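You operate a simulated robot arm through the tools that you are given. There is no shell and no other tool.

The job below is to be done with a simulated robot arm. You get a single attempt, and the scene is never put back.

TASK
Dry the glass cup with the orange rim on warm air.
Fine: stand it in the dryer, push the grey slider off the air slots, run the fan till the drops are gone, switch off; leave the cup there and the slots open.

Only the result counts: the job must be done as asked and must still hold three seconds after the hand-in. Knocking over, shifting, dropping, spilling or breaking anything else fails it.

THE ROBOT
A 6-joint arm with a two-finger gripper, fixed in place. Base frame: the origin is at the foot of the arm, x ahead of it, y to its left, z up; the work surface is at about z = 0. Lengths are in mm, angles in degrees, forces in N, time in s.
With the tool pointing down near the work surface it reaches from about 240 to 620 mm from the base axis. Its first joint turns from -66.0 to 66.0 degrees. Payload 1.37 kg.
Tool frame: the origin (TCP) lies between the finger pads and is the grasp point; the fingertips stand 22 mm ahead of it; z points along the fingers, y is the line along which they close. The gripper opens to 92 mm; its body begins 65 mm behind the TCP.
Orientation is that of the tool frame in the base frame, as a unit quaternion [x, y, z, w]. With the fingers straight down and closing along the base's y, the tool's x points along the base's -x, its y along +y and its z along -z.

THE INTERFACE
- The arm moves only by the tool apply_moves. Its argument "series" is a list of rows, each an object (a shift or turn left out is 0, a gripper value left out holds the last) with "linear": the shift along the base's x, y, z in mm, a list of three; "delta_rot": the turn, a rotation vector about the base's x, y, z in degrees, a list of three; "fingers": the finger opening in mm, from 0 to 92. In form: [{"linear": [dx, dy, dz], "delta_rot": [ax, ay, az], "fingers": fingers}, ...]. A call has 1 to 20 rows; each row shifts and turns the commanded pose from where the row before left it. Each row takes 0.2 s and may step no farther than 50 mm and 8.6 degrees from the row before; otherwise, or with a gripper value out of range, the whole call is refused. A pose out of reach is approached as far as the arm can. The call stops where the force on the tool passes 40 N (or 10 N more than at its start, if that is more) or the arm is blocked; 0.2 s more then pass. Each finger travels about 59.9 mm/s and halts on what it meets, pressing with about 25 N; the grip force reading is that of the motor and also rises with nothing between the fingers. The clock runs only during rows and for 0.2 s after the last one: add rows that do not move to give the fingers time. It gives the time, the measured TCP pose, the force on the tool (base axes), the opening and the grip force at its end, in the units of the frame above (readings bear some noise), with the torque about the TCP (base axes, N m) and any sound that the robot's microphone picked up, and new pictures: "pictures" is both (left out), scene, wrist or none.
- Cameras (640 x 400 px; columns grow to the right, rows downward): "scene" is fixed at [27.9, -420.7, 601.2]; the picture's right is [0.86, -0.51, 0.00], its down [-0.20, -0.33, -0.92] and it looks along [0.47, 0.79, -0.39] (base axes); focal length 369 px, centre (320, 200). "wrist" rides on the gripper at [71, 19, -102] in the tool frame; the picture's right is [-0.26, 0.96, 0.00], its down [-0.75, -0.20, -0.63] and it looks along [-0.60, -0.16, 0.78] (tool axes); focal length 280 px, centre (320, 200). There is no depth. A picture from a camera that has moved, and an enlarged one, comes with that camera's place and axes in the base frame and with its lens.
- close_up(camera, box): a new picture of the part [left, top, right, bottom] of that camera's present view, enlarged. The clock stands still meanwhile.
- close_job(): hands the job in; it is judged then, once.

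Nothing tells you positions but the pictures and the camera data. Unless the task says otherwise, let go and move clear before handing in.

The tools are called after "Emit:" as a command line: name --argument value ..., lists and objects as JSON in quotes. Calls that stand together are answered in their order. apply_moves: Moves the arm, as the interface text tells. Its arguments: {"type":"object","properties":{"series":{"type":"array","items":{"type":"object","properties":{"linear":{"type":"array","items":{"type":"number"}},"delta_rot":{"type":"array","items":{"type":"number"}},"fingers":{"type":"number"}}}},"pictures":{"type":"string","enum":["both","scene","wrist","none"]}},"required":["series"]} The other tools are called the same way: close_up (camera, box) takes an enlarged picture of a part of a camera's view; close_job () hands the job in.

At the start:

```text
time: 0.0
tcp_pos: [253.0, 267.7, 379.5]
ee_rot: [0.001, 1.0, 0.001, -0.001]
contact_force: [0.1, 0.7, -0.4]
torque: [0.04, -0.02, 0.01]
gripper_width: 92.0
grasp_force: 0.1
```

scene: 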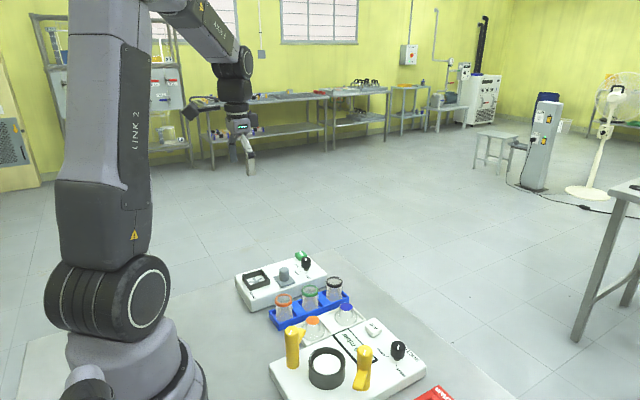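
wrist: 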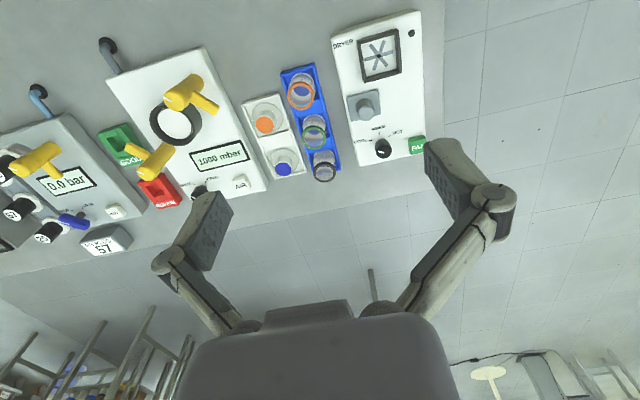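

I see a blue rack with three glass cups (orange, green and black rims), a dryer panel with a square socket, a grey slider, a knob and a green button. I'll look closer before moving.

Emit:
close_up --camera "wrist" --box '[240, 10, 440, 190]'

Emit:
close_up --camera "scene" --box '[220, 235, 380, 345]'

Emit:
close_up --camera "wrist" --box '[330, 10, 440, 90]'

Emit:
close_up --camera "wrist" --box '[330, 80, 440, 170]'

```text
2.22 times, centred on (340, 100) of wrist
camera zoom: at [181.9, 286.2, 480.0], right [0.26, 0.96, 0.0], down [0.75, -0.21, 0.63], along [0.6, -0.16, -0.78], focal length 623 px, centre (276, 422)
```

zoom: 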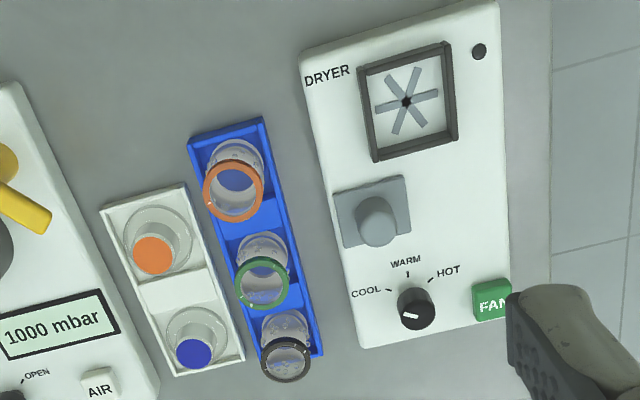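

```text
3.64 times, centred on (300, 290) of scene
camera zoom: at [27.9, -420.7, 601.2], right [0.86, -0.51, 0.0], down [-0.2, -0.33, -0.92], along [0.47, 0.79, -0.39], focal length 1341 px, centre (393, -127)
```

zoom: 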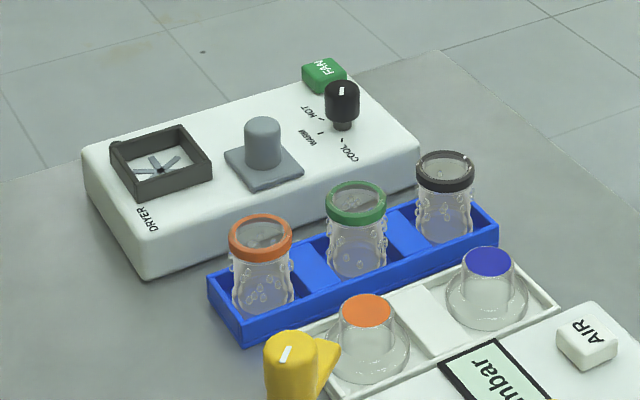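

```text
5.00 times, centred on (385, 50) of wrist
camera zoom: at [181.9, 286.2, 480.0], right [0.26, 0.96, 0.0], down [0.75, -0.21, 0.63], along [0.6, -0.16, -0.78], focal length 1402 px, centre (-5, 950)
```

zoom: 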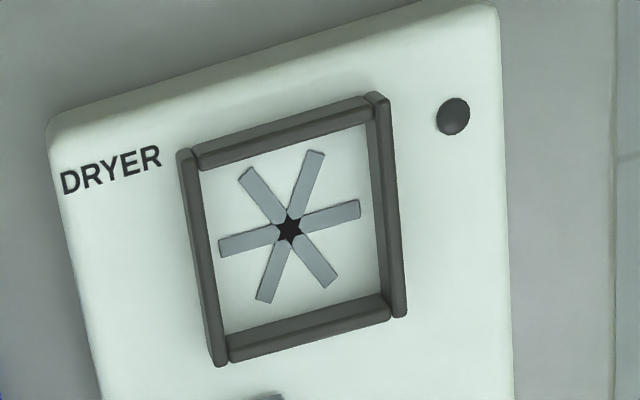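

```text
4.44 times, centred on (385, 125) of wrist
camera zoom: at [181.9, 286.2, 480.0], right [0.26, 0.96, 0.0], down [0.75, -0.21, 0.63], along [0.6, -0.16, -0.78], focal length 1246 px, centre (31, 533)
```

zoom: 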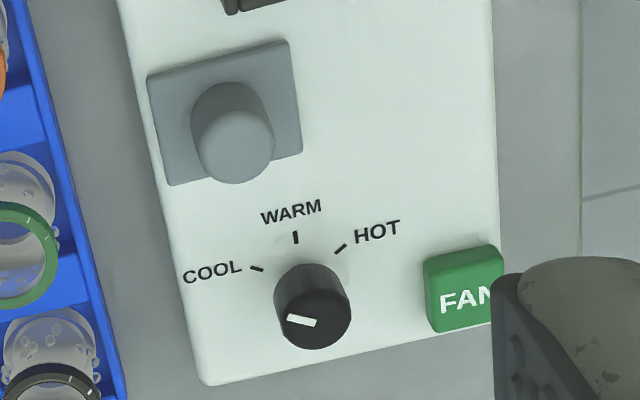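

The orange-rim cup is in the blue rack at roughly (310, 222). The dryer nest is at about (290, 345), the slider plate at about (356, 312), the dial at about x 415, and the fan button further right. I'll move above the cup, well clear of everything, to get a better look.

Emit:
apply_moves --series '[{"linear": [15, -12, -40]}, {"linear": [15, -12, -40]}, {"linear": [15, -12, -40]}, {"linear": [12, -10, -30]}, {"linear": [0, 0, 0]}]'

```text
time: 1.2
tcp_pos: [309.7, 217.2, 231.0]
ee_rot: [0.0, 1.0, 0.0, -0.001]
contact_force: [0.9, -0.5, 0.3]
torque: [-0.03, 0.03, 0.01]
gripper_width: 92.0
grasp_force: 0.0
camera wrist: at [239.8, 236.6, 332.0], right [0.26, 0.96, 0.0], down [0.75, -0.21, 0.63], along [0.6, -0.16, -0.78], focal length 280 px, centre (320, 200)
```

scene: 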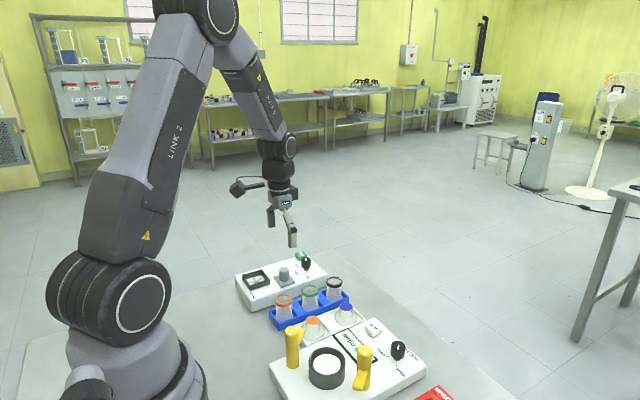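
wrist: 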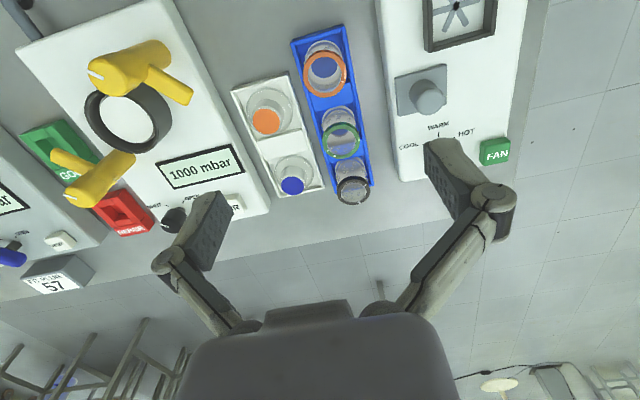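

The cup is now nearer the middle of the wrist view. I'll zoom in on the cup, rack and dryer to refine their positions.

Emit:
close_up --camera "wrist" --box '[280, 20, 400, 95]'

Emit:
close_up --camera "wrist" --box '[380, 0, 540, 100]'

Emit:
close_up --camera "scene" --box '[230, 250, 310, 300]'

Emit:
close_up --camera "scene" --box '[250, 280, 330, 330]'

```text
5.33 times, centred on (340, 58) of wrist
camera zoom: at [239.8, 236.6, 332.0], right [0.26, 0.96, 0.0], down [0.75, -0.21, 0.63], along [0.6, -0.16, -0.78], focal length 1495 px, centre (213, 960)
```

zoom: 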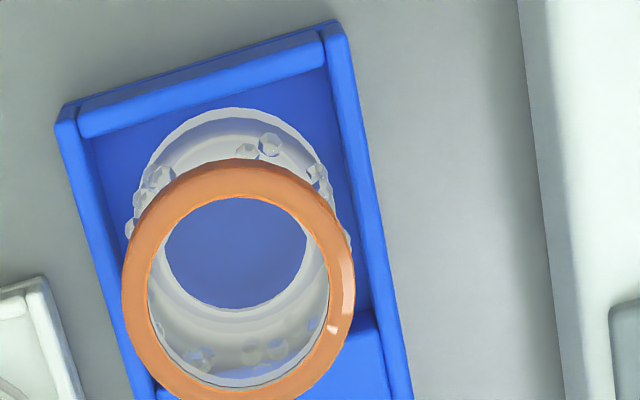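

```text
4.00 times, centred on (460, 50) of wrist
camera zoom: at [239.8, 236.6, 332.0], right [0.26, 0.96, 0.0], down [0.75, -0.21, 0.63], along [0.6, -0.16, -0.78], focal length 1122 px, centre (-240, 800)
```

zoom: 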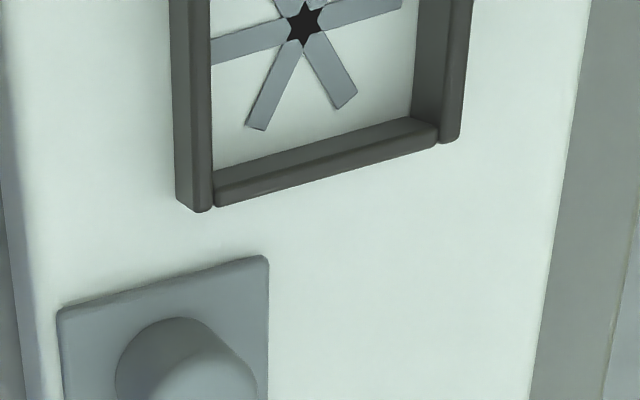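

```text
8.00 times, centred on (270, 275) of scene
camera zoom: at [27.9, -420.7, 601.2], right [0.86, -0.51, 0.0], down [-0.2, -0.33, -0.92], along [0.47, 0.79, -0.39], focal length 2950 px, centre (720, -400)
```

zoom: 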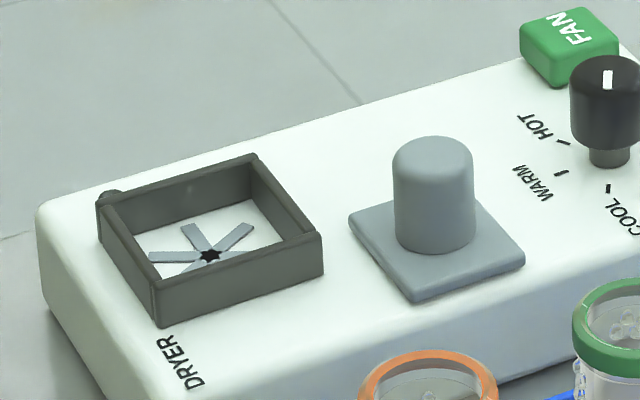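

```text
8.00 times, centred on (290, 305) of scene
camera zoom: at [27.9, -420.7, 601.2], right [0.86, -0.51, 0.0], down [-0.2, -0.33, -0.92], along [0.47, 0.79, -0.39], focal length 2950 px, centre (560, -640)
```

zoom: 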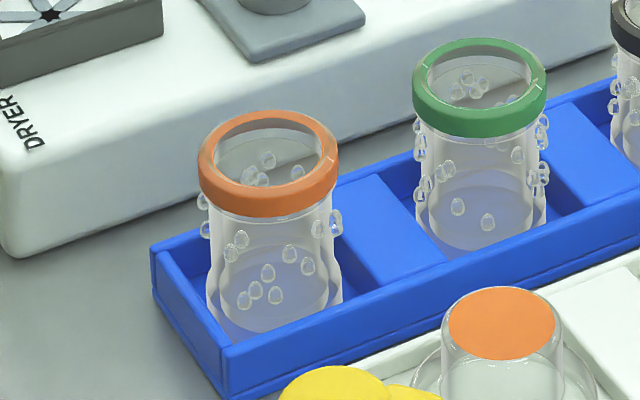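

The cup rim is about 40 mm across, centred near (308.5, 222.5), with its top near z = 60. The nest centre is near (291, 345), with its floor near z = 36. Before descending, I'll set a smaller finger opening and check that the arm settles where commanded.

Emit:
apply_moves --series '[{"linear": [0, 0, 0], "fingers": 66}, {"linear": [0, 0, 0]}, {"linear": [0, 0, 0]}]' --pictures "none"

```text
time: 2.0
tcp_pos: [310.3, 218.6, 230.8]
ee_rot: [0.0, 1.0, 0.001, 0.001]
contact_force: [-0.9, -0.6, 0.3]
torque: [0.01, 0.02, 0.0]
gripper_width: 65.8
grasp_force: 0.0
```

The reading settles near (310, 218, 231). I'll descend over the cup to about z = 105 and check the alignment.

Emit:
apply_moves --series '[{"linear": [-1.5, 4, -40]}, {"linear": [0, 0, -40]}, {"linear": [0, 0, -40]}, {"linear": [0, 0, 0]}]'

```text
time: 3.0
tcp_pos: [310.0, 223.6, 111.1]
ee_rot: [0.0, 1.0, 0.001, 0.001]
contact_force: [0.5, -0.2, 0.2]
torque: [0.01, 0.02, -0.03]
gripper_width: 65.8
grasp_force: 0.1
camera wrist: at [239.2, 242.5, 211.6], right [0.26, 0.96, 0.0], down [0.75, -0.21, 0.63], along [0.6, -0.16, -0.78], focal length 280 px, centre (320, 200)
```

scene: 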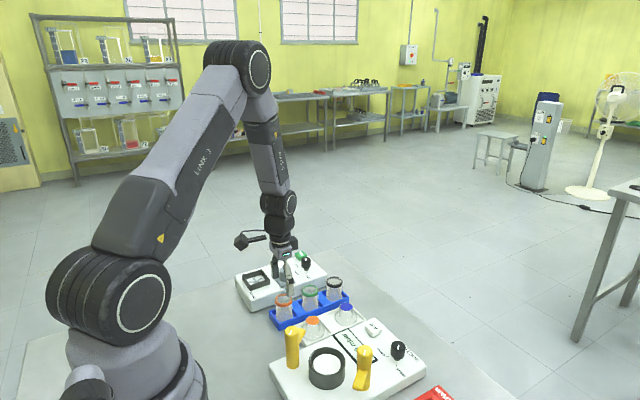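
wrist: 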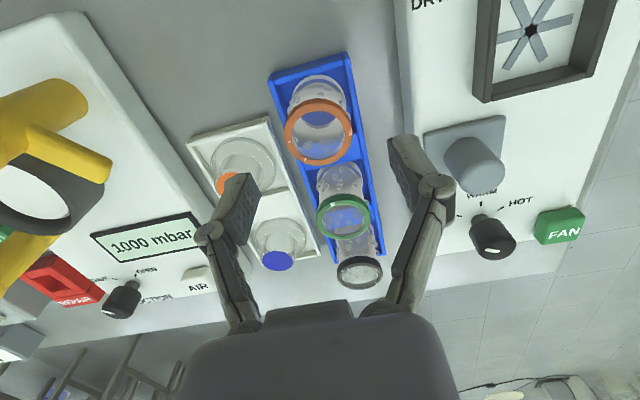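

Emit:
close_up --camera "wrist" --box '[240, 50, 440, 175]'

Emit:
close_up --camera "scene" --box '[230, 230, 350, 330]'

Emit:
close_up --camera "wrist" --box '[420, 0, 620, 125]'

Emit:
close_up --camera "wrist" --box '[410, 100, 610, 265]'

```text
3.20 times, centred on (340, 112) of wrist
camera zoom: at [239.2, 242.5, 211.6], right [0.26, 0.96, 0.0], down [0.75, -0.21, 0.63], along [0.6, -0.16, -0.78], focal length 897 px, centre (256, 480)
```

zoom: 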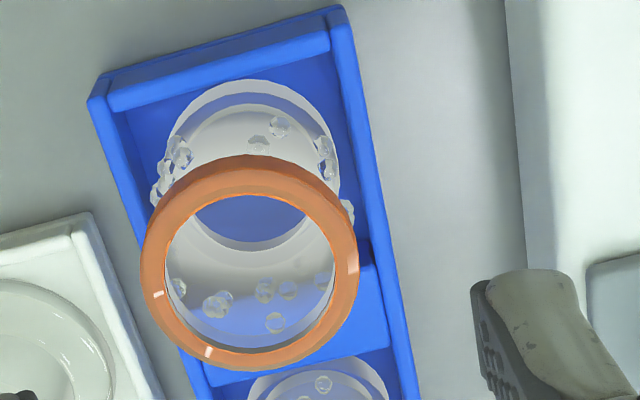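

```text
4.00 times, centred on (290, 280) of scene
camera zoom: at [27.9, -420.7, 601.2], right [0.86, -0.51, 0.0], down [-0.2, -0.33, -0.92], along [0.47, 0.79, -0.39], focal length 1475 px, centre (440, -120)
```

zoom: 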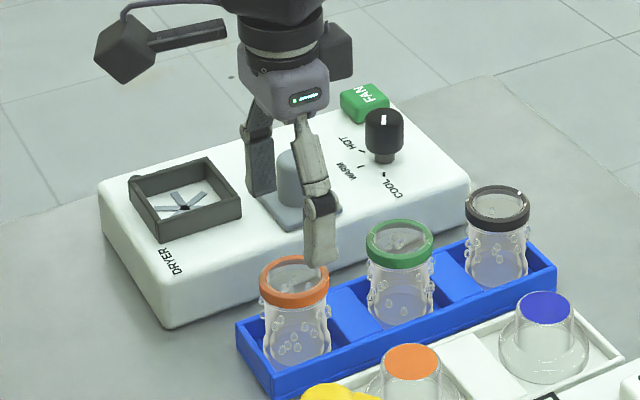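

```text
3.20 times, centred on (520, 62) of wrist
camera zoom: at [239.2, 242.5, 211.6], right [0.26, 0.96, 0.0], down [0.75, -0.21, 0.63], along [0.6, -0.16, -0.78], focal length 897 px, centre (-320, 640)
```

zoom: 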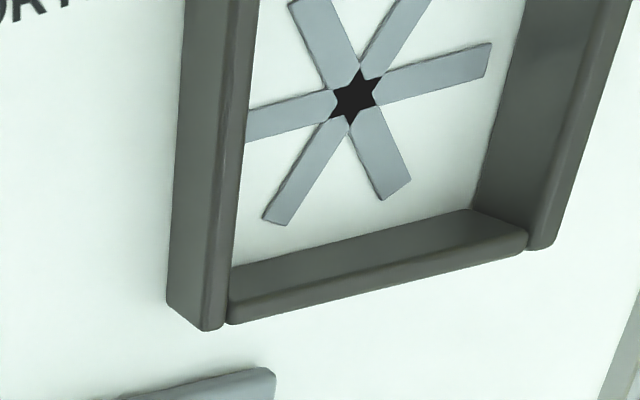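

```text
2.42 times, centred on (510, 182) of wrist
camera zoom: at [239.2, 242.5, 211.6], right [0.26, 0.96, 0.0], down [0.75, -0.21, 0.63], along [0.6, -0.16, -0.78], focal length 680 px, centre (-141, 242)
```

zoom: 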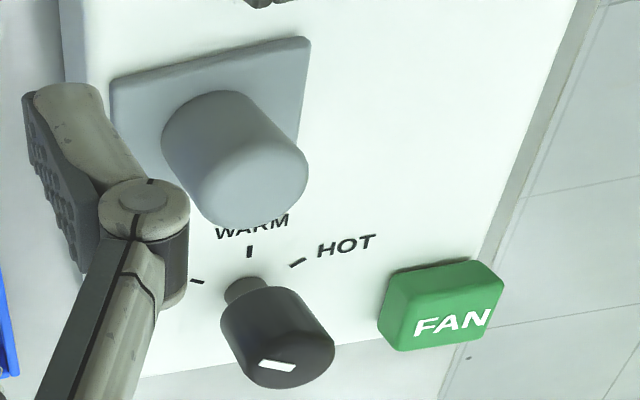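

The cup is centred at about (308, 223) and the fingers straddle it with clearance to the dryer and the white tray. I'll descend to z ≈ 50, keeping the tips above the rack wall, and close gently.

Emit:
apply_moves --series '[{"linear": [-2, -0.6, -20]}, {"linear": [0, 0, -20]}, {"linear": [0, 0, -21]}, {"linear": [0, 0, 0]}, {"linear": [0, 0, 0], "fingers": 44}, {"linear": [0, 0, 0]}, {"linear": [0, 0, 0]}]'

```text
time: 4.6
tcp_pos: [303.9, 223.1, 48.5]
ee_rot: [0.0, 1.0, 0.0, -0.001]
contact_force: [0.0, -0.7, 0.8]
torque: [0.0, 0.02, -0.01]
gripper_width: 43.9
grasp_force: 0.0
camera wrist: at [233.7, 242.8, 149.0], right [0.26, 0.96, 0.0], down [0.75, -0.21, 0.63], along [0.6, -0.16, -0.78], focal length 280 px, centre (320, 200)
```

scene: 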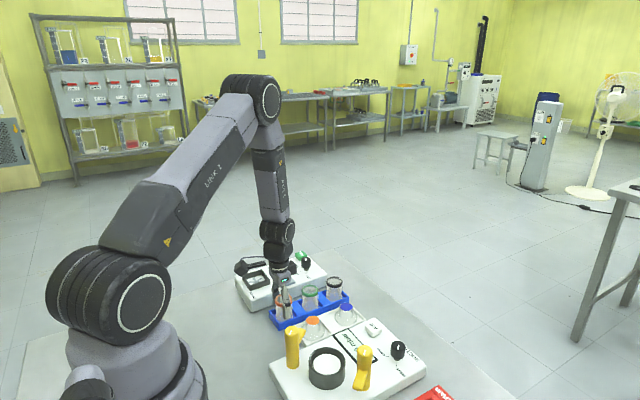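
wrist: 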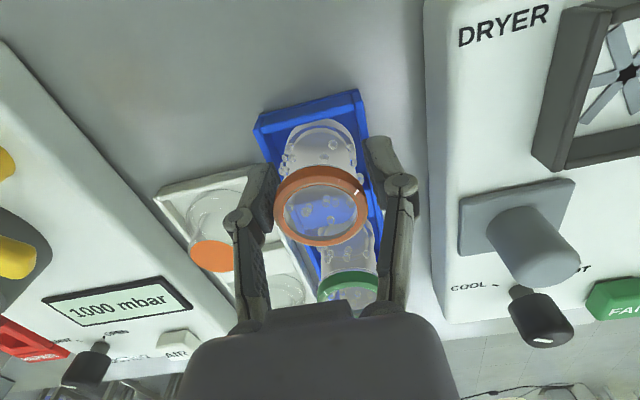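

The fingers straddle the cup but the arm reads x ≈ 304, about 4 mm short of the cup's centre. I'll correct that before closing.

Emit:
apply_moves --series '[{"linear": [4, 0, 1]}, {"linear": [0, 0, 0]}]' --pictures "wrist"

Emit:
close_up --camera "wrist" --box '[230, 80, 430, 280]'

Emit:
close_up --camera "scene" --box '[250, 270, 330, 330]'

```text
time: 5.2
tcp_pos: [309.4, 225.2, 49.6]
ee_rot: [0.0, 1.0, 0.001, 0.0]
contact_force: [0.5, -0.8, -0.2]
torque: [-0.01, 0.02, -0.02]
gripper_width: 43.9
grasp_force: 0.0
camera wrist: at [238.8, 243.1, 150.2], right [0.26, 0.96, 0.0], down [0.75, -0.21, 0.63], along [0.6, -0.16, -0.78], focal length 280 px, centre (320, 200)
```

wrist: 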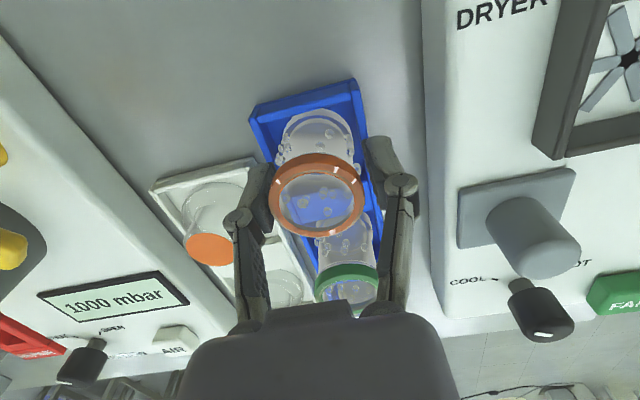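

```text
2.00 times, centred on (330, 180) of wrist
camera zoom: at [238.8, 243.1, 150.2], right [0.26, 0.96, 0.0], down [0.75, -0.21, 0.63], along [0.6, -0.16, -0.78], focal length 561 px, centre (300, 240)
```

zoom: 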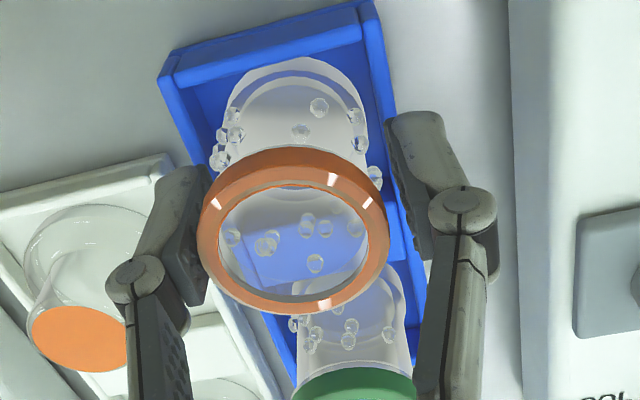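

```text
6.67 times, centred on (290, 300) of scene
camera zoom: at [27.9, -420.7, 601.2], right [0.86, -0.51, 0.0], down [-0.2, -0.33, -0.92], along [0.47, 0.79, -0.39], focal length 2458 px, centre (520, -467)
```

zoom: 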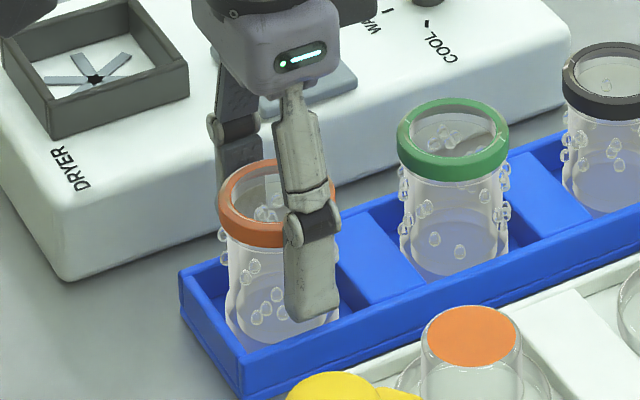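

The fingers are either side of the rim, nearly centred, with the cup about 2 mm nearer the robot. I'll make a small correction and close gently.

Emit:
apply_moves --series '[{"linear": [-2, -1, 0]}, {"linear": [0, 0, 0], "fingers": 38}, {"linear": [0, 0, 0]}, {"linear": [0, 0, 0]}]' --pictures "wrist"

```text
time: 6.2
tcp_pos: [308.4, 223.0, 49.7]
ee_rot: [0.0, 1.0, 0.001, 0.001]
contact_force: [0.4, 0.7, 0.6]
torque: [0.02, -0.04, 0.04]
gripper_width: 39.4
grasp_force: 4.2
camera wrist: at [236.6, 242.6, 150.9], right [0.26, 0.96, 0.0], down [0.75, -0.21, 0.63], along [0.6, -0.16, -0.78], focal length 280 px, centre (320, 200)
```

wrist: 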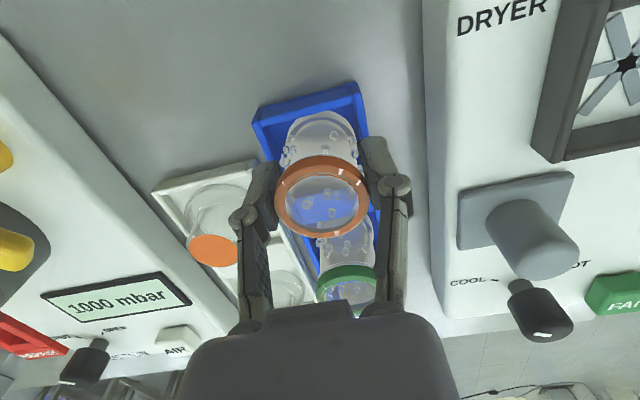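

The fingers met the rim at 39.4 mm. I'll firm the grip a little and lift straight up out of the rack.

Emit:
apply_moves --series '[{"linear": [0, 0, 0], "fingers": 35}, {"linear": [0, 0, 0]}, {"linear": [0, 0, 5]}, {"linear": [0, 0, 10]}, {"linear": [0, 0, 15]}, {"linear": [0, 0, 20]}, {"linear": [0, 0, 20]}, {"linear": [0, 0, 0]}]'

Emit:
close_up --camera "scene" --box '[230, 240, 350, 330]'

```text
time: 8.0
tcp_pos: [307.7, 223.0, 118.0]
ee_rot: [0.0, 1.0, 0.001, 0.0]
contact_force: [-0.2, 0.0, -0.2]
torque: [0.04, 0.03, 0.03]
gripper_width: 38.9
grasp_force: 24.4
camera wrist: at [237.0, 243.1, 219.9], right [0.26, 0.96, 0.0], down [0.75, -0.21, 0.63], along [0.6, -0.16, -0.78], focal length 280 px, centre (320, 200)
```

scene: 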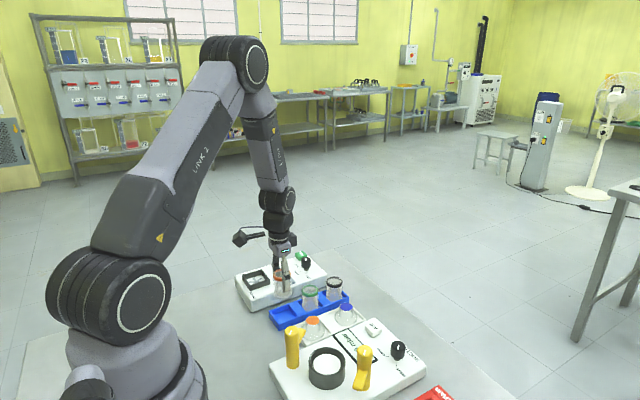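
wrist: 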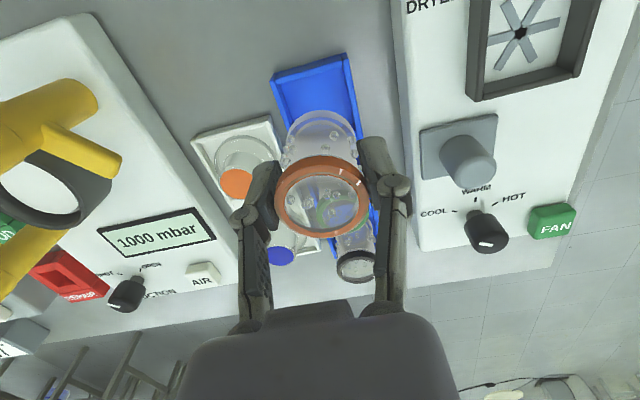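

```text
4.44 times, centred on (290, 285) of scene
camera zoom: at [27.9, -420.7, 601.2], right [0.86, -0.51, 0.0], down [-0.2, -0.33, -0.92], along [0.47, 0.79, -0.39], focal length 1639 px, centre (453, -178)
```

zoom: 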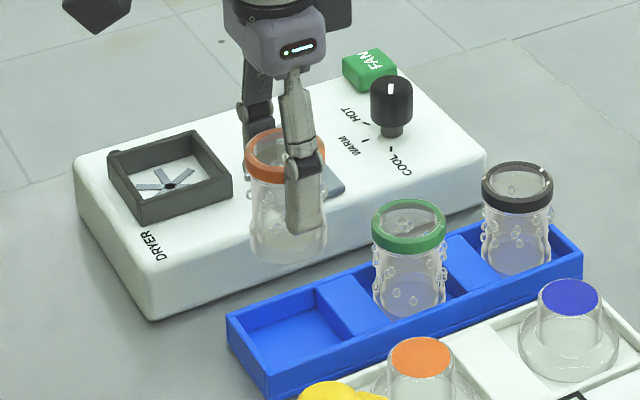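

The cup is held well and clear of the rack. I'll carry it level to above the dryer nest at about (292, 345.5) and check the alignment.

Emit:
apply_moves --series '[{"linear": [0, 0, 10]}, {"linear": [-4, 30, 0]}, {"linear": [-4, 30, 0]}, {"linear": [-4, 32, 0]}, {"linear": [-3, 30.5, 0]}, {"linear": [0, 0, 0]}, {"linear": [0, 0, 0]}]'

Emit:
close_up --camera "wrist" --box '[200, 60, 460, 260]'

Emit:
close_up --camera "scene" --box '[210, 220, 330, 310]'

```text
time: 9.6
tcp_pos: [294.3, 347.1, 128.6]
ee_rot: [-0.001, 1.0, 0.001, 0.0]
contact_force: [-0.2, 0.0, -0.1]
torque: [-0.01, 0.0, 0.05]
gripper_width: 38.6
grasp_force: 25.2
camera wrist: at [223.8, 366.1, 230.2], right [0.26, 0.96, 0.0], down [0.75, -0.21, 0.63], along [0.6, -0.16, -0.78], focal length 280 px, centre (320, 200)
```

scene: 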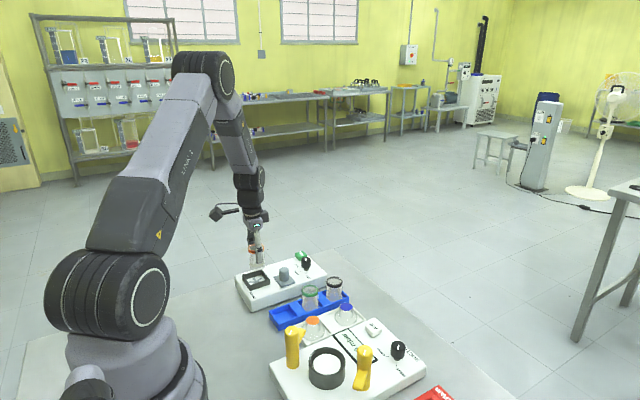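
wrist: 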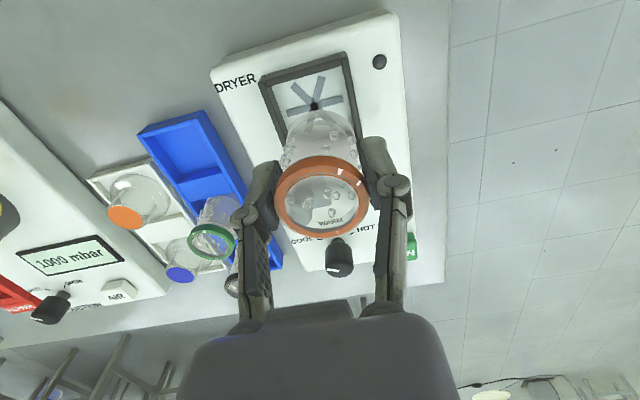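

```text
2.00 times, centred on (330, 160) of wrist
camera zoom: at [223.8, 366.1, 230.2], right [0.26, 0.96, 0.0], down [0.75, -0.21, 0.63], along [0.6, -0.16, -0.78], focal length 561 px, centre (300, 280)
```

zoom: 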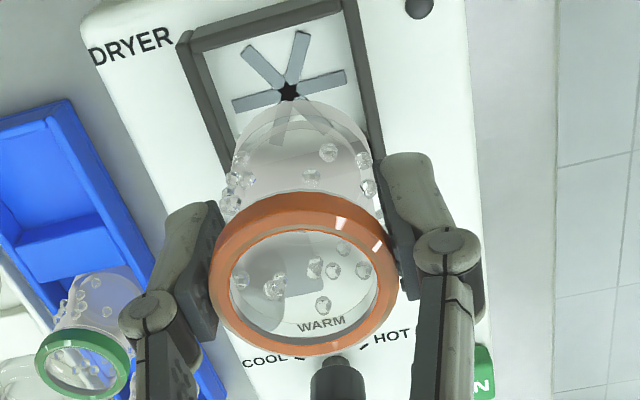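

```text
4.44 times, centred on (270, 265) of scene
camera zoom: at [27.9, -420.7, 601.2], right [0.86, -0.51, 0.0], down [-0.2, -0.33, -0.92], along [0.47, 0.79, -0.39], focal length 1639 px, centre (542, -89)
```

zoom: 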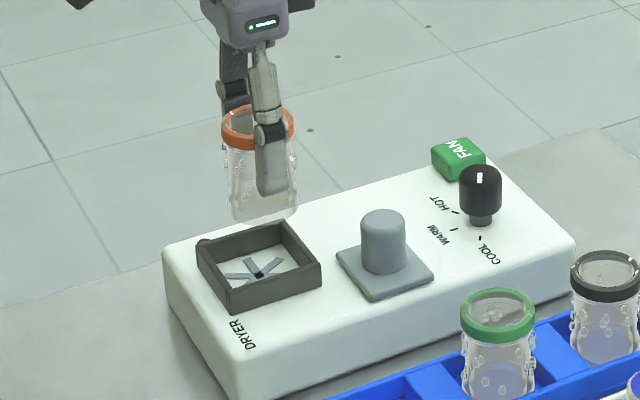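

The panel top comes out at about z = 40 and the nest centre at about (290, 344.2). The cup is about 4 mm too far in x and 3 mm too far in y, so I'll correct that and go down to just above the frame.

Emit:
apply_moves --series '[{"linear": [-4, -2.9, 0]}, {"linear": [0, 0, -13]}, {"linear": [0, 0, -12]}, {"linear": [0, 0, 0]}, {"linear": [0, 0, 0]}]'

Emit:
close_up --camera "wrist" --box '[200, 60, 460, 260]'

Emit:
close_up --camera "scene" --box '[220, 230, 320, 305]'

```text
time: 10.8
tcp_pos: [288.4, 343.2, 104.4]
ee_rot: [0.0, 1.0, 0.001, 0.0]
contact_force: [0.8, 0.0, -0.3]
torque: [-0.01, 0.01, -0.03]
gripper_width: 38.9
grasp_force: 25.1
camera wrist: at [217.9, 362.3, 205.1], right [0.26, 0.96, 0.0], down [0.75, -0.21, 0.63], along [0.6, -0.16, -0.78], focal length 280 px, centre (320, 200)
```

scene: 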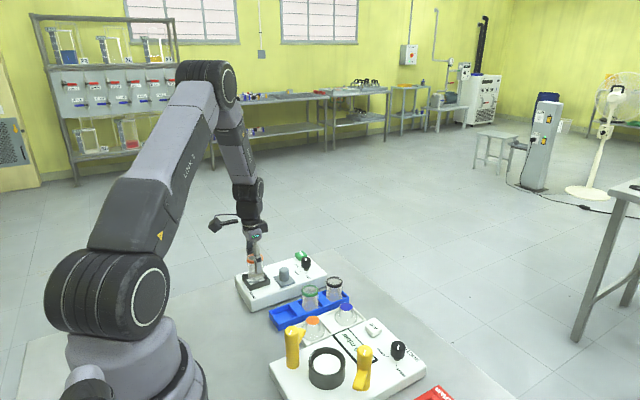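
wrist: 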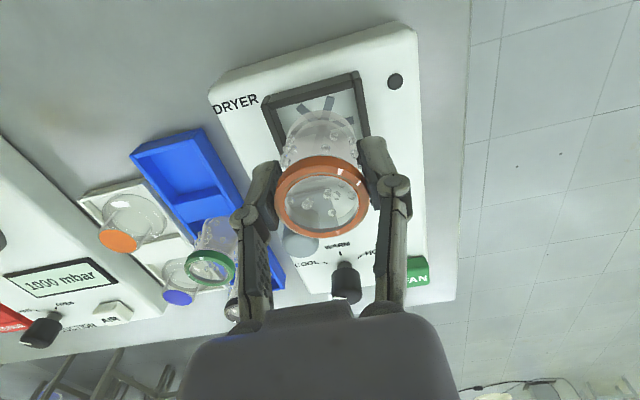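

```text
2.00 times, centred on (330, 160) of wrist
camera zoom: at [217.9, 362.3, 205.1], right [0.26, 0.96, 0.0], down [0.75, -0.21, 0.63], along [0.6, -0.16, -0.78], focal length 561 px, centre (300, 280)
```

zoom: 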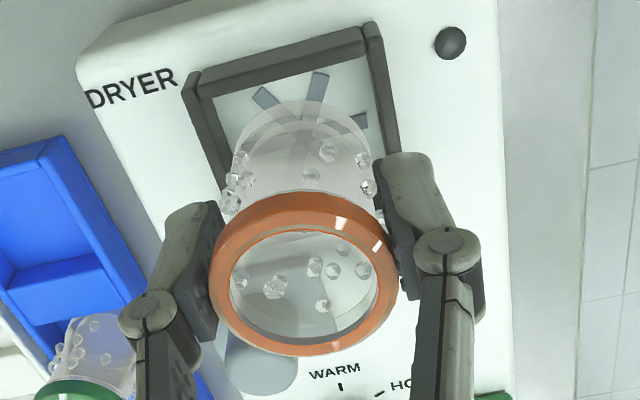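

```text
5.33 times, centred on (270, 268) of scene
camera zoom: at [27.9, -420.7, 601.2], right [0.86, -0.51, 0.0], down [-0.2, -0.33, -0.92], along [0.47, 0.79, -0.39], focal length 1967 px, centre (587, -160)
```

zoom: 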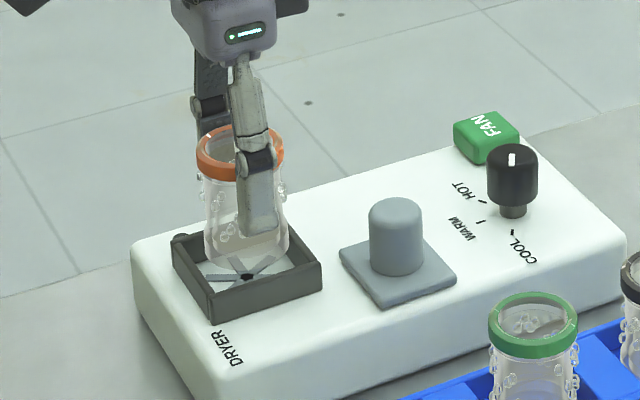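

The cup hangs over the nest within 1–2 mm of centre. I'll nudge it slightly and lower it in small steps until it touches the floor.

Emit:
apply_moves --series '[{"linear": [1.3, 0.8, 0]}, {"linear": [0, 0, -6]}, {"linear": [0, 0, -6]}, {"linear": [0, 0, -3]}, {"linear": [0, 0, 0]}]'

Emit:
close_up --camera "scene" --box '[220, 230, 320, 305]'

Emit:
close_up --camera "wrist" --box '[200, 60, 460, 260]'

```text
time: 12.0
tcp_pos: [289.6, 344.2, 88.3]
ee_rot: [-0.001, 1.0, 0.001, -0.001]
contact_force: [-0.6, -0.8, -0.5]
torque: [-0.01, 0.0, -0.03]
gripper_width: 38.8
grasp_force: 24.7
camera wrist: at [218.8, 362.8, 189.6], right [0.26, 0.96, 0.0], down [0.75, -0.21, 0.63], along [0.6, -0.16, -0.78], focal length 280 px, centre (320, 200)
```

scene: 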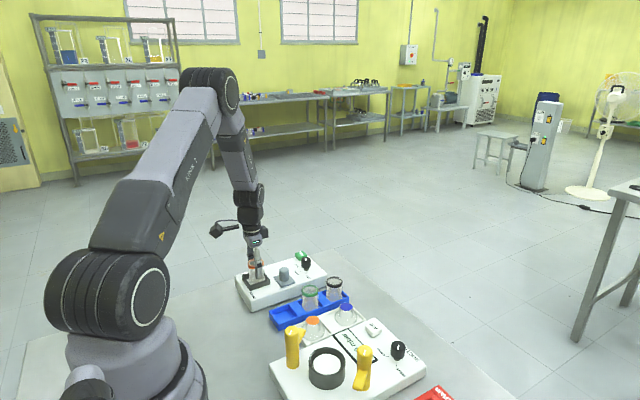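
wrist: 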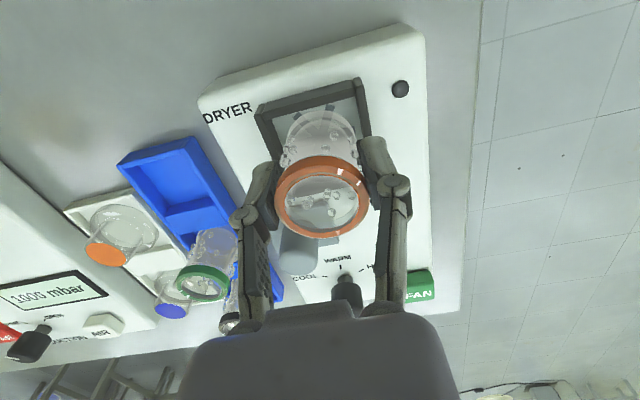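

```text
5.33 times, centred on (270, 268) of scene
camera zoom: at [27.9, -420.7, 601.2], right [0.86, -0.51, 0.0], down [-0.2, -0.33, -0.92], along [0.47, 0.79, -0.39], focal length 1967 px, centre (587, -160)
```

zoom: 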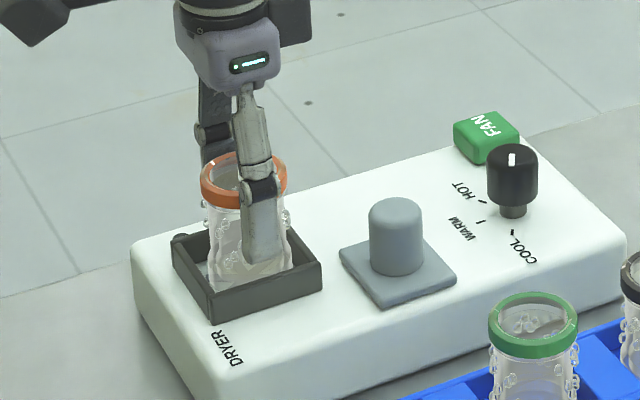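

```text
2.00 times, centred on (330, 160) of wrist
camera zoom: at [218.8, 362.8, 189.6], right [0.26, 0.96, 0.0], down [0.75, -0.21, 0.63], along [0.6, -0.16, -0.78], focal length 561 px, centre (300, 280)
```

zoom: 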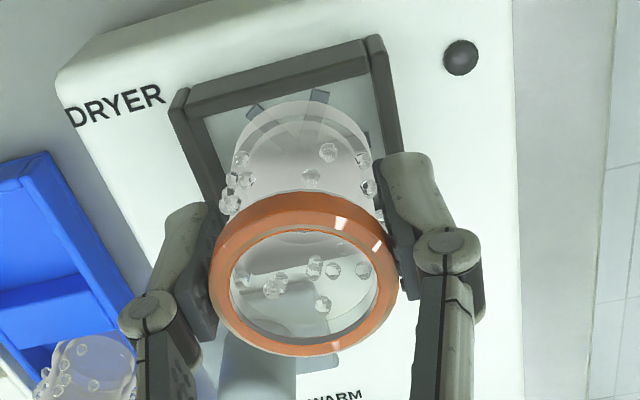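

The cup bottom is inside the frame with no contact yet. I'll lower it a little more and watch for a contact force.

Emit:
apply_moves --series '[{"linear": [0, 0, -1]}, {"linear": [0, 0, -1]}, {"linear": [0, 0, 0]}]' --pictures "none"

```text
time: 12.8
tcp_pos: [288.7, 344.1, 86.2]
ee_rot: [0.0, 1.0, 0.001, 0.0]
contact_force: [0.4, 0.4, -1.0]
torque: [0.01, 0.02, 0.01]
gripper_width: 38.7
grasp_force: 25.1
```

Emit:
apply_moves --series '[{"linear": [0, 0, -1]}, {"linear": [0, 0, 0]}]' --pictures "none"

```text
time: 13.4
tcp_pos: [289.9, 343.4, 86.1]
ee_rot: [0.0, 1.0, 0.002, 0.0]
contact_force: [0.6, -0.5, -0.4]
torque: [-0.02, 0.0, 0.02]
gripper_width: 38.8
grasp_force: 25.2
```

No contact shows in the readings yet, so I'll keep lowering a millimetre at a time.

Emit:
apply_moves --series '[{"linear": [0, 0, -1]}, {"linear": [0, 0, 0]}]' --pictures "none"

```text
time: 14.0
tcp_pos: [290.2, 344.2, 85.9]
ee_rot: [0.0, 1.0, 0.0, 0.0]
contact_force: [-1.2, -0.3, 3.8]
torque: [-0.04, 0.01, 0.02]
gripper_width: 38.7
grasp_force: 24.4
```

A force of 3.8 N upward shows the cup has reached the floor. I'll check the picture, then open the fingers slowly.

Emit:
apply_moves --series '[{"linear": [0, 0, 0], "fingers": 39}, {"linear": [0, 0, 0], "fingers": 42}, {"linear": [0, 0, 0], "fingers": 48}, {"linear": [0, 0, 0], "fingers": 54}, {"linear": [0, 0, 0]}]'

Emit:
close_up --camera "scene" --box '[220, 230, 320, 305]'

Emit:
close_up --camera "wrist" --box '[200, 60, 460, 260]'

```text
time: 15.2
tcp_pos: [290.0, 343.5, 84.5]
ee_rot: [0.0, 1.0, 0.0, 0.0]
contact_force: [-0.3, 0.3, -0.1]
torque: [0.01, -0.02, 0.01]
gripper_width: 54.1
grasp_force: 0.0
camera wrist: at [219.2, 362.7, 185.8], right [0.26, 0.96, 0.0], down [0.75, -0.21, 0.63], along [0.6, -0.16, -0.78], focal length 280 px, centre (320, 200)
```

scene: 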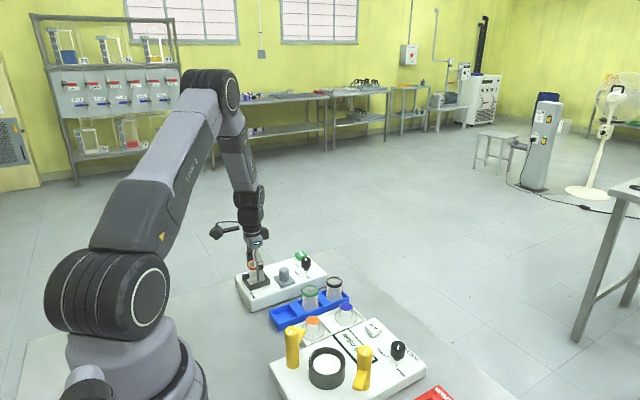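
wrist: 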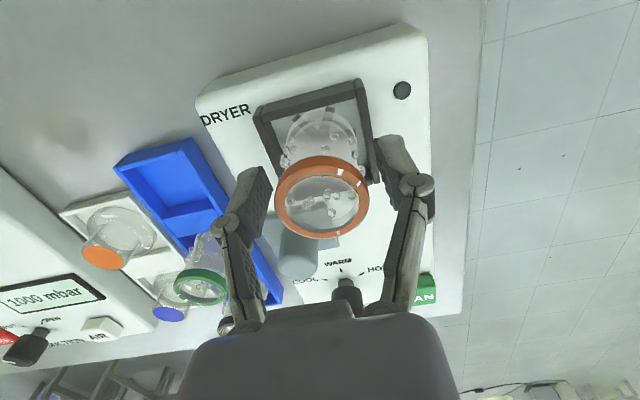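

```text
5.33 times, centred on (270, 268) of scene
camera zoom: at [27.9, -420.7, 601.2], right [0.86, -0.51, 0.0], down [-0.2, -0.33, -0.92], along [0.47, 0.79, -0.39], focal length 1967 px, centre (587, -160)
```

zoom: 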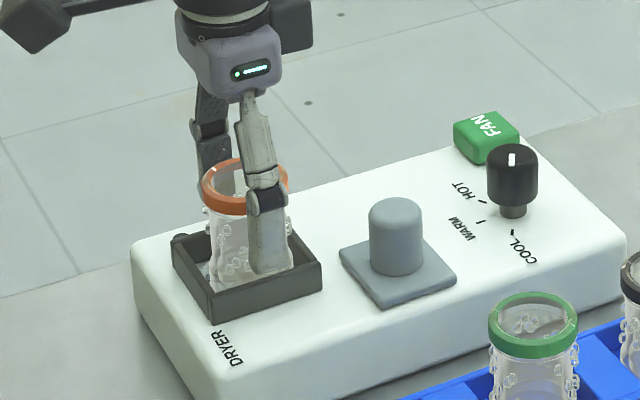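

```text
2.00 times, centred on (330, 160) of wrist
camera zoom: at [219.2, 362.7, 185.8], right [0.26, 0.96, 0.0], down [0.75, -0.21, 0.63], along [0.6, -0.16, -0.78], focal length 561 px, centre (300, 280)
```

zoom: 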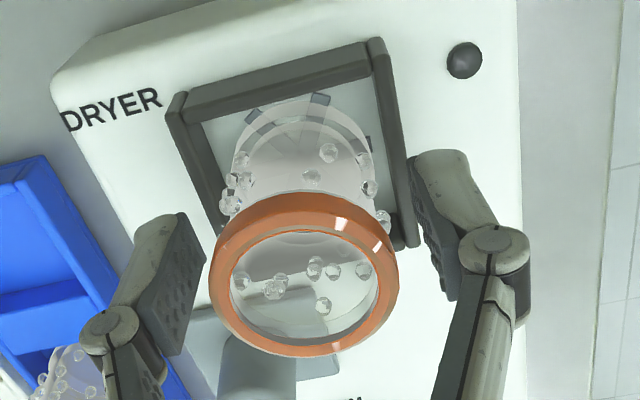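

The cup stands upright in the nest and the fingers are clear of it. I'll lift straight up, then look at the slider and dial.

Emit:
apply_moves --series '[{"linear": [0, 0, 10]}, {"linear": [0, 0, 30]}, {"linear": [0, 0, 40]}, {"linear": [20, -10, 20]}, {"linear": [30, -15, 0]}, {"linear": [0, 0, 0]}]'

Emit:
close_up --camera "wrist" --box '[220, 30, 440, 180]'

Emit:
close_up --camera "scene" --box '[220, 230, 340, 315]'

```text
time: 16.6
tcp_pos: [339.0, 318.3, 185.3]
ee_rot: [0.0, 1.0, 0.001, 0.0]
contact_force: [0.1, 0.7, -0.8]
torque: [0.0, 0.0, -0.01]
gripper_width: 53.8
grasp_force: 0.0
camera wrist: at [268.9, 337.2, 286.6], right [0.26, 0.96, 0.0], down [0.75, -0.21, 0.63], along [0.6, -0.16, -0.78], focal length 280 px, centre (320, 200)
```

scene: 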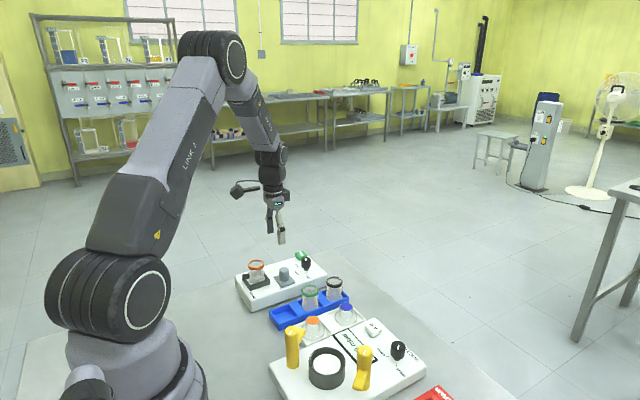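
wrist: 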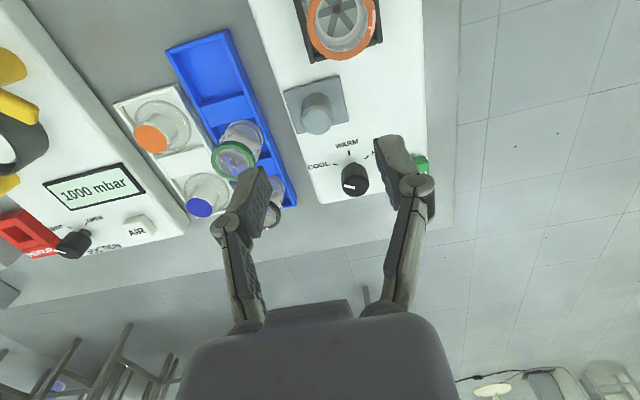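

```text
2.67 times, centred on (330, 105) of wrist
camera zoom: at [268.9, 337.2, 286.6], right [0.26, 0.96, 0.0], down [0.75, -0.21, 0.63], along [0.6, -0.16, -0.78], focal length 748 px, centre (293, 453)
```

zoom: 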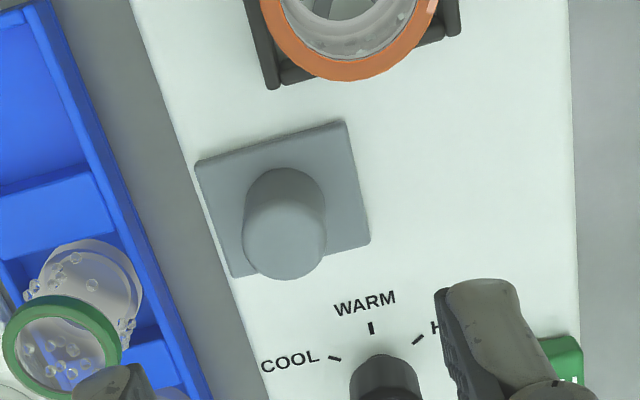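

```text
4.71 times, centred on (280, 272) of scene
camera zoom: at [27.9, -420.7, 601.2], right [0.86, -0.51, 0.0], down [-0.2, -0.33, -0.92], along [0.47, 0.79, -0.39], focal length 1735 px, centre (508, -141)
```

zoom: 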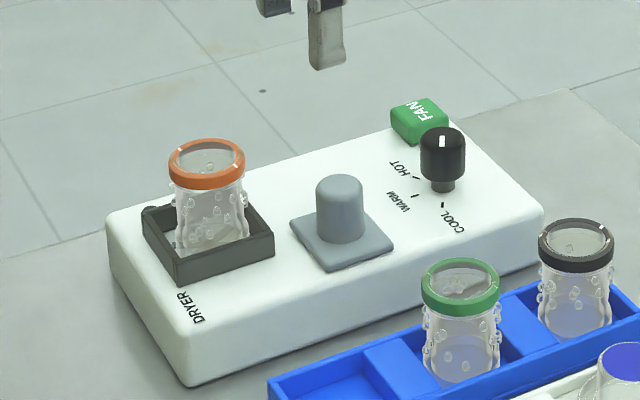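

The slider knob is about 24 mm across, centred at about (354, 311.5), with its top at about z = 75. I'll position over it and descend, with tips staying above the plate.

Emit:
apply_moves --series '[{"linear": [15, -6.8, -15]}, {"linear": [0, 0, -30]}, {"linear": [0, 0, -25]}, {"linear": [0, 0, 0]}, {"linear": [0, 0, 0]}]'

Emit:
close_up --camera "wrist" --box '[200, 60, 460, 260]'

```text
time: 17.8
tcp_pos: [355.6, 314.3, 114.9]
ee_rot: [-0.001, 1.0, 0.002, 0.0]
contact_force: [-1.0, 0.1, 0.4]
torque: [0.0, 0.0, -0.02]
gripper_width: 54.0
grasp_force: 0.0
camera wrist: at [284.1, 331.7, 215.2], right [0.26, 0.96, 0.0], down [0.75, -0.21, 0.63], along [0.6, -0.16, -0.78], focal length 280 px, centre (320, 200)
```

scene: 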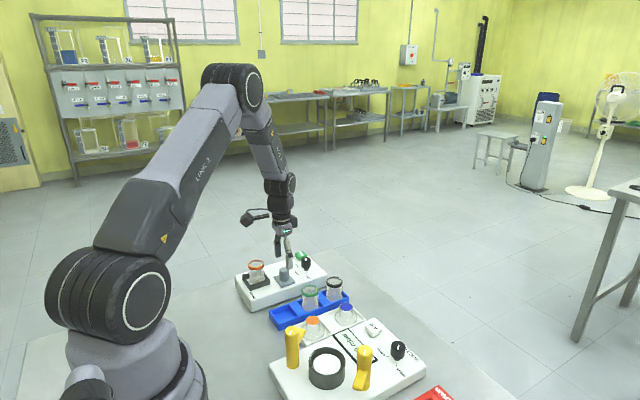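
wrist: 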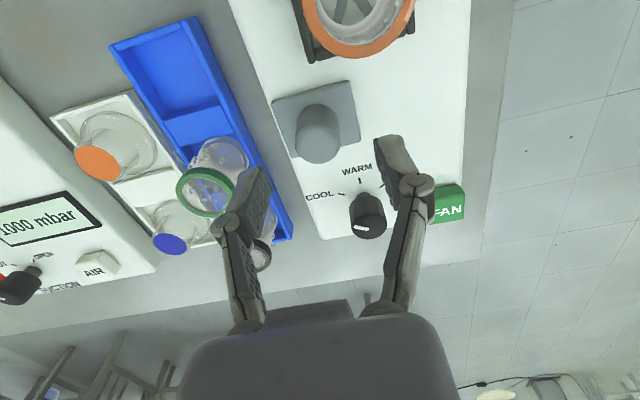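

```text
2.00 times, centred on (330, 160) of wrist
camera zoom: at [284.1, 331.7, 215.2], right [0.26, 0.96, 0.0], down [0.75, -0.21, 0.63], along [0.6, -0.16, -0.78], focal length 561 px, centre (300, 280)
```

zoom: 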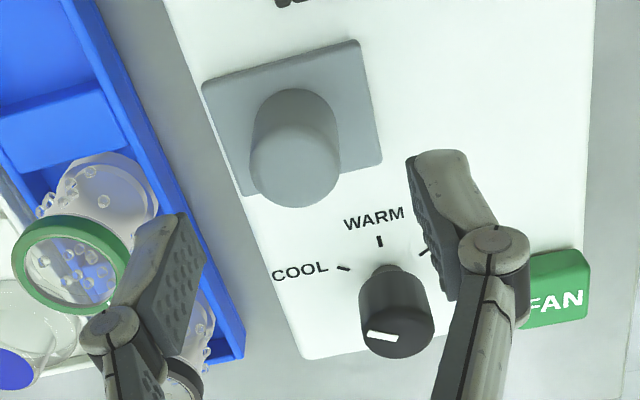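

The dial pointer appears to be at COOL (toward -y), with WARM toward the robot, so it will need about 57° clockwise later. First I'll lower around the slider knob and close on it.

Emit:
apply_moves --series '[{"linear": [-1.5, -1, -15]}, {"linear": [0, 0, -15]}, {"linear": [0, 0, -9]}, {"linear": [0, 0, 0]}]'

Emit:
close_up --camera "wrist" --box '[200, 60, 460, 260]'

Emit:
close_up --camera "scene" --box '[240, 240, 330, 300]'

```text
time: 18.8
tcp_pos: [353.5, 311.5, 75.3]
ee_rot: [0.0, 1.0, 0.001, 0.0]
contact_force: [-0.7, -0.3, 0.6]
torque: [0.03, -0.01, -0.02]
gripper_width: 53.9
grasp_force: 0.1
camera wrist: at [283.0, 330.1, 175.9], right [0.26, 0.96, 0.0], down [0.75, -0.21, 0.63], along [0.6, -0.16, -0.78], focal length 280 px, centre (320, 200)
```

scene: 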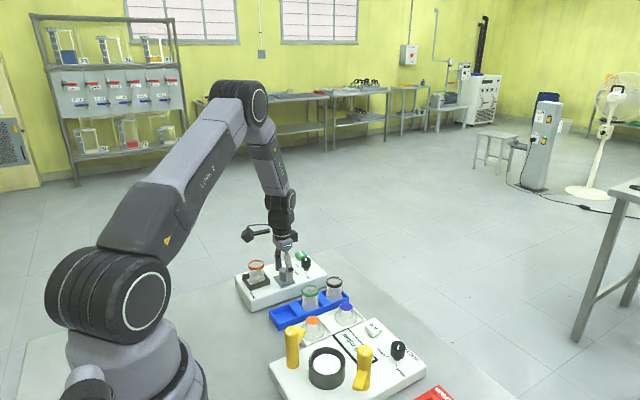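
wrist: 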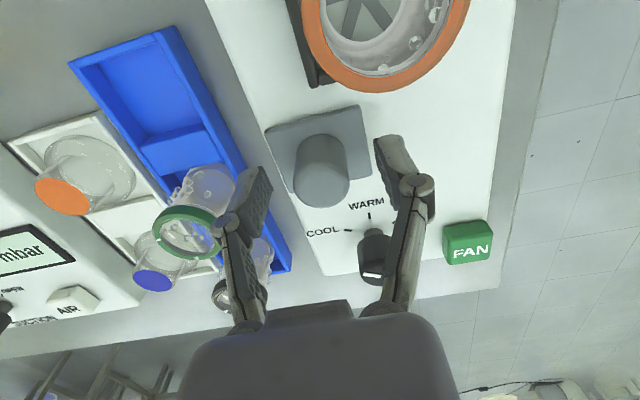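

```text
2.00 times, centred on (330, 160) of wrist
camera zoom: at [283.0, 330.1, 175.9], right [0.26, 0.96, 0.0], down [0.75, -0.21, 0.63], along [0.6, -0.16, -0.78], focal length 561 px, centre (300, 280)
```

zoom: 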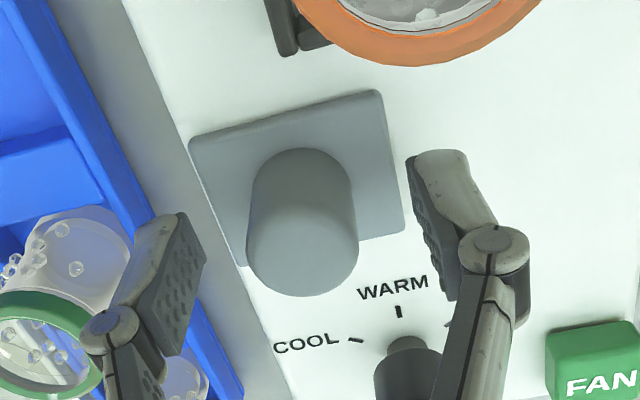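

```text
6.67 times, centred on (285, 270) of scene
camera zoom: at [27.9, -420.7, 601.2], right [0.86, -0.51, 0.0], down [-0.2, -0.33, -0.92], along [0.47, 0.79, -0.39], focal length 2458 px, centre (553, -267)
```

zoom: 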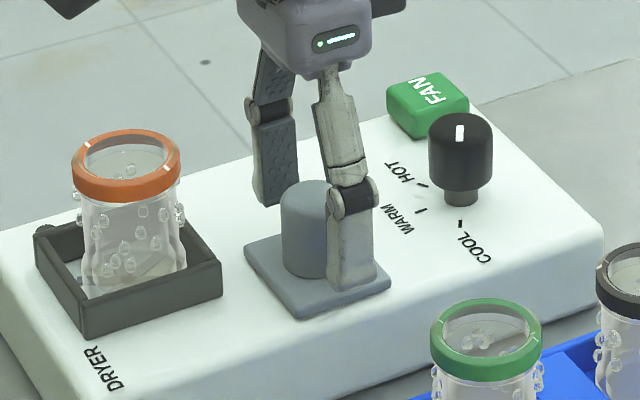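

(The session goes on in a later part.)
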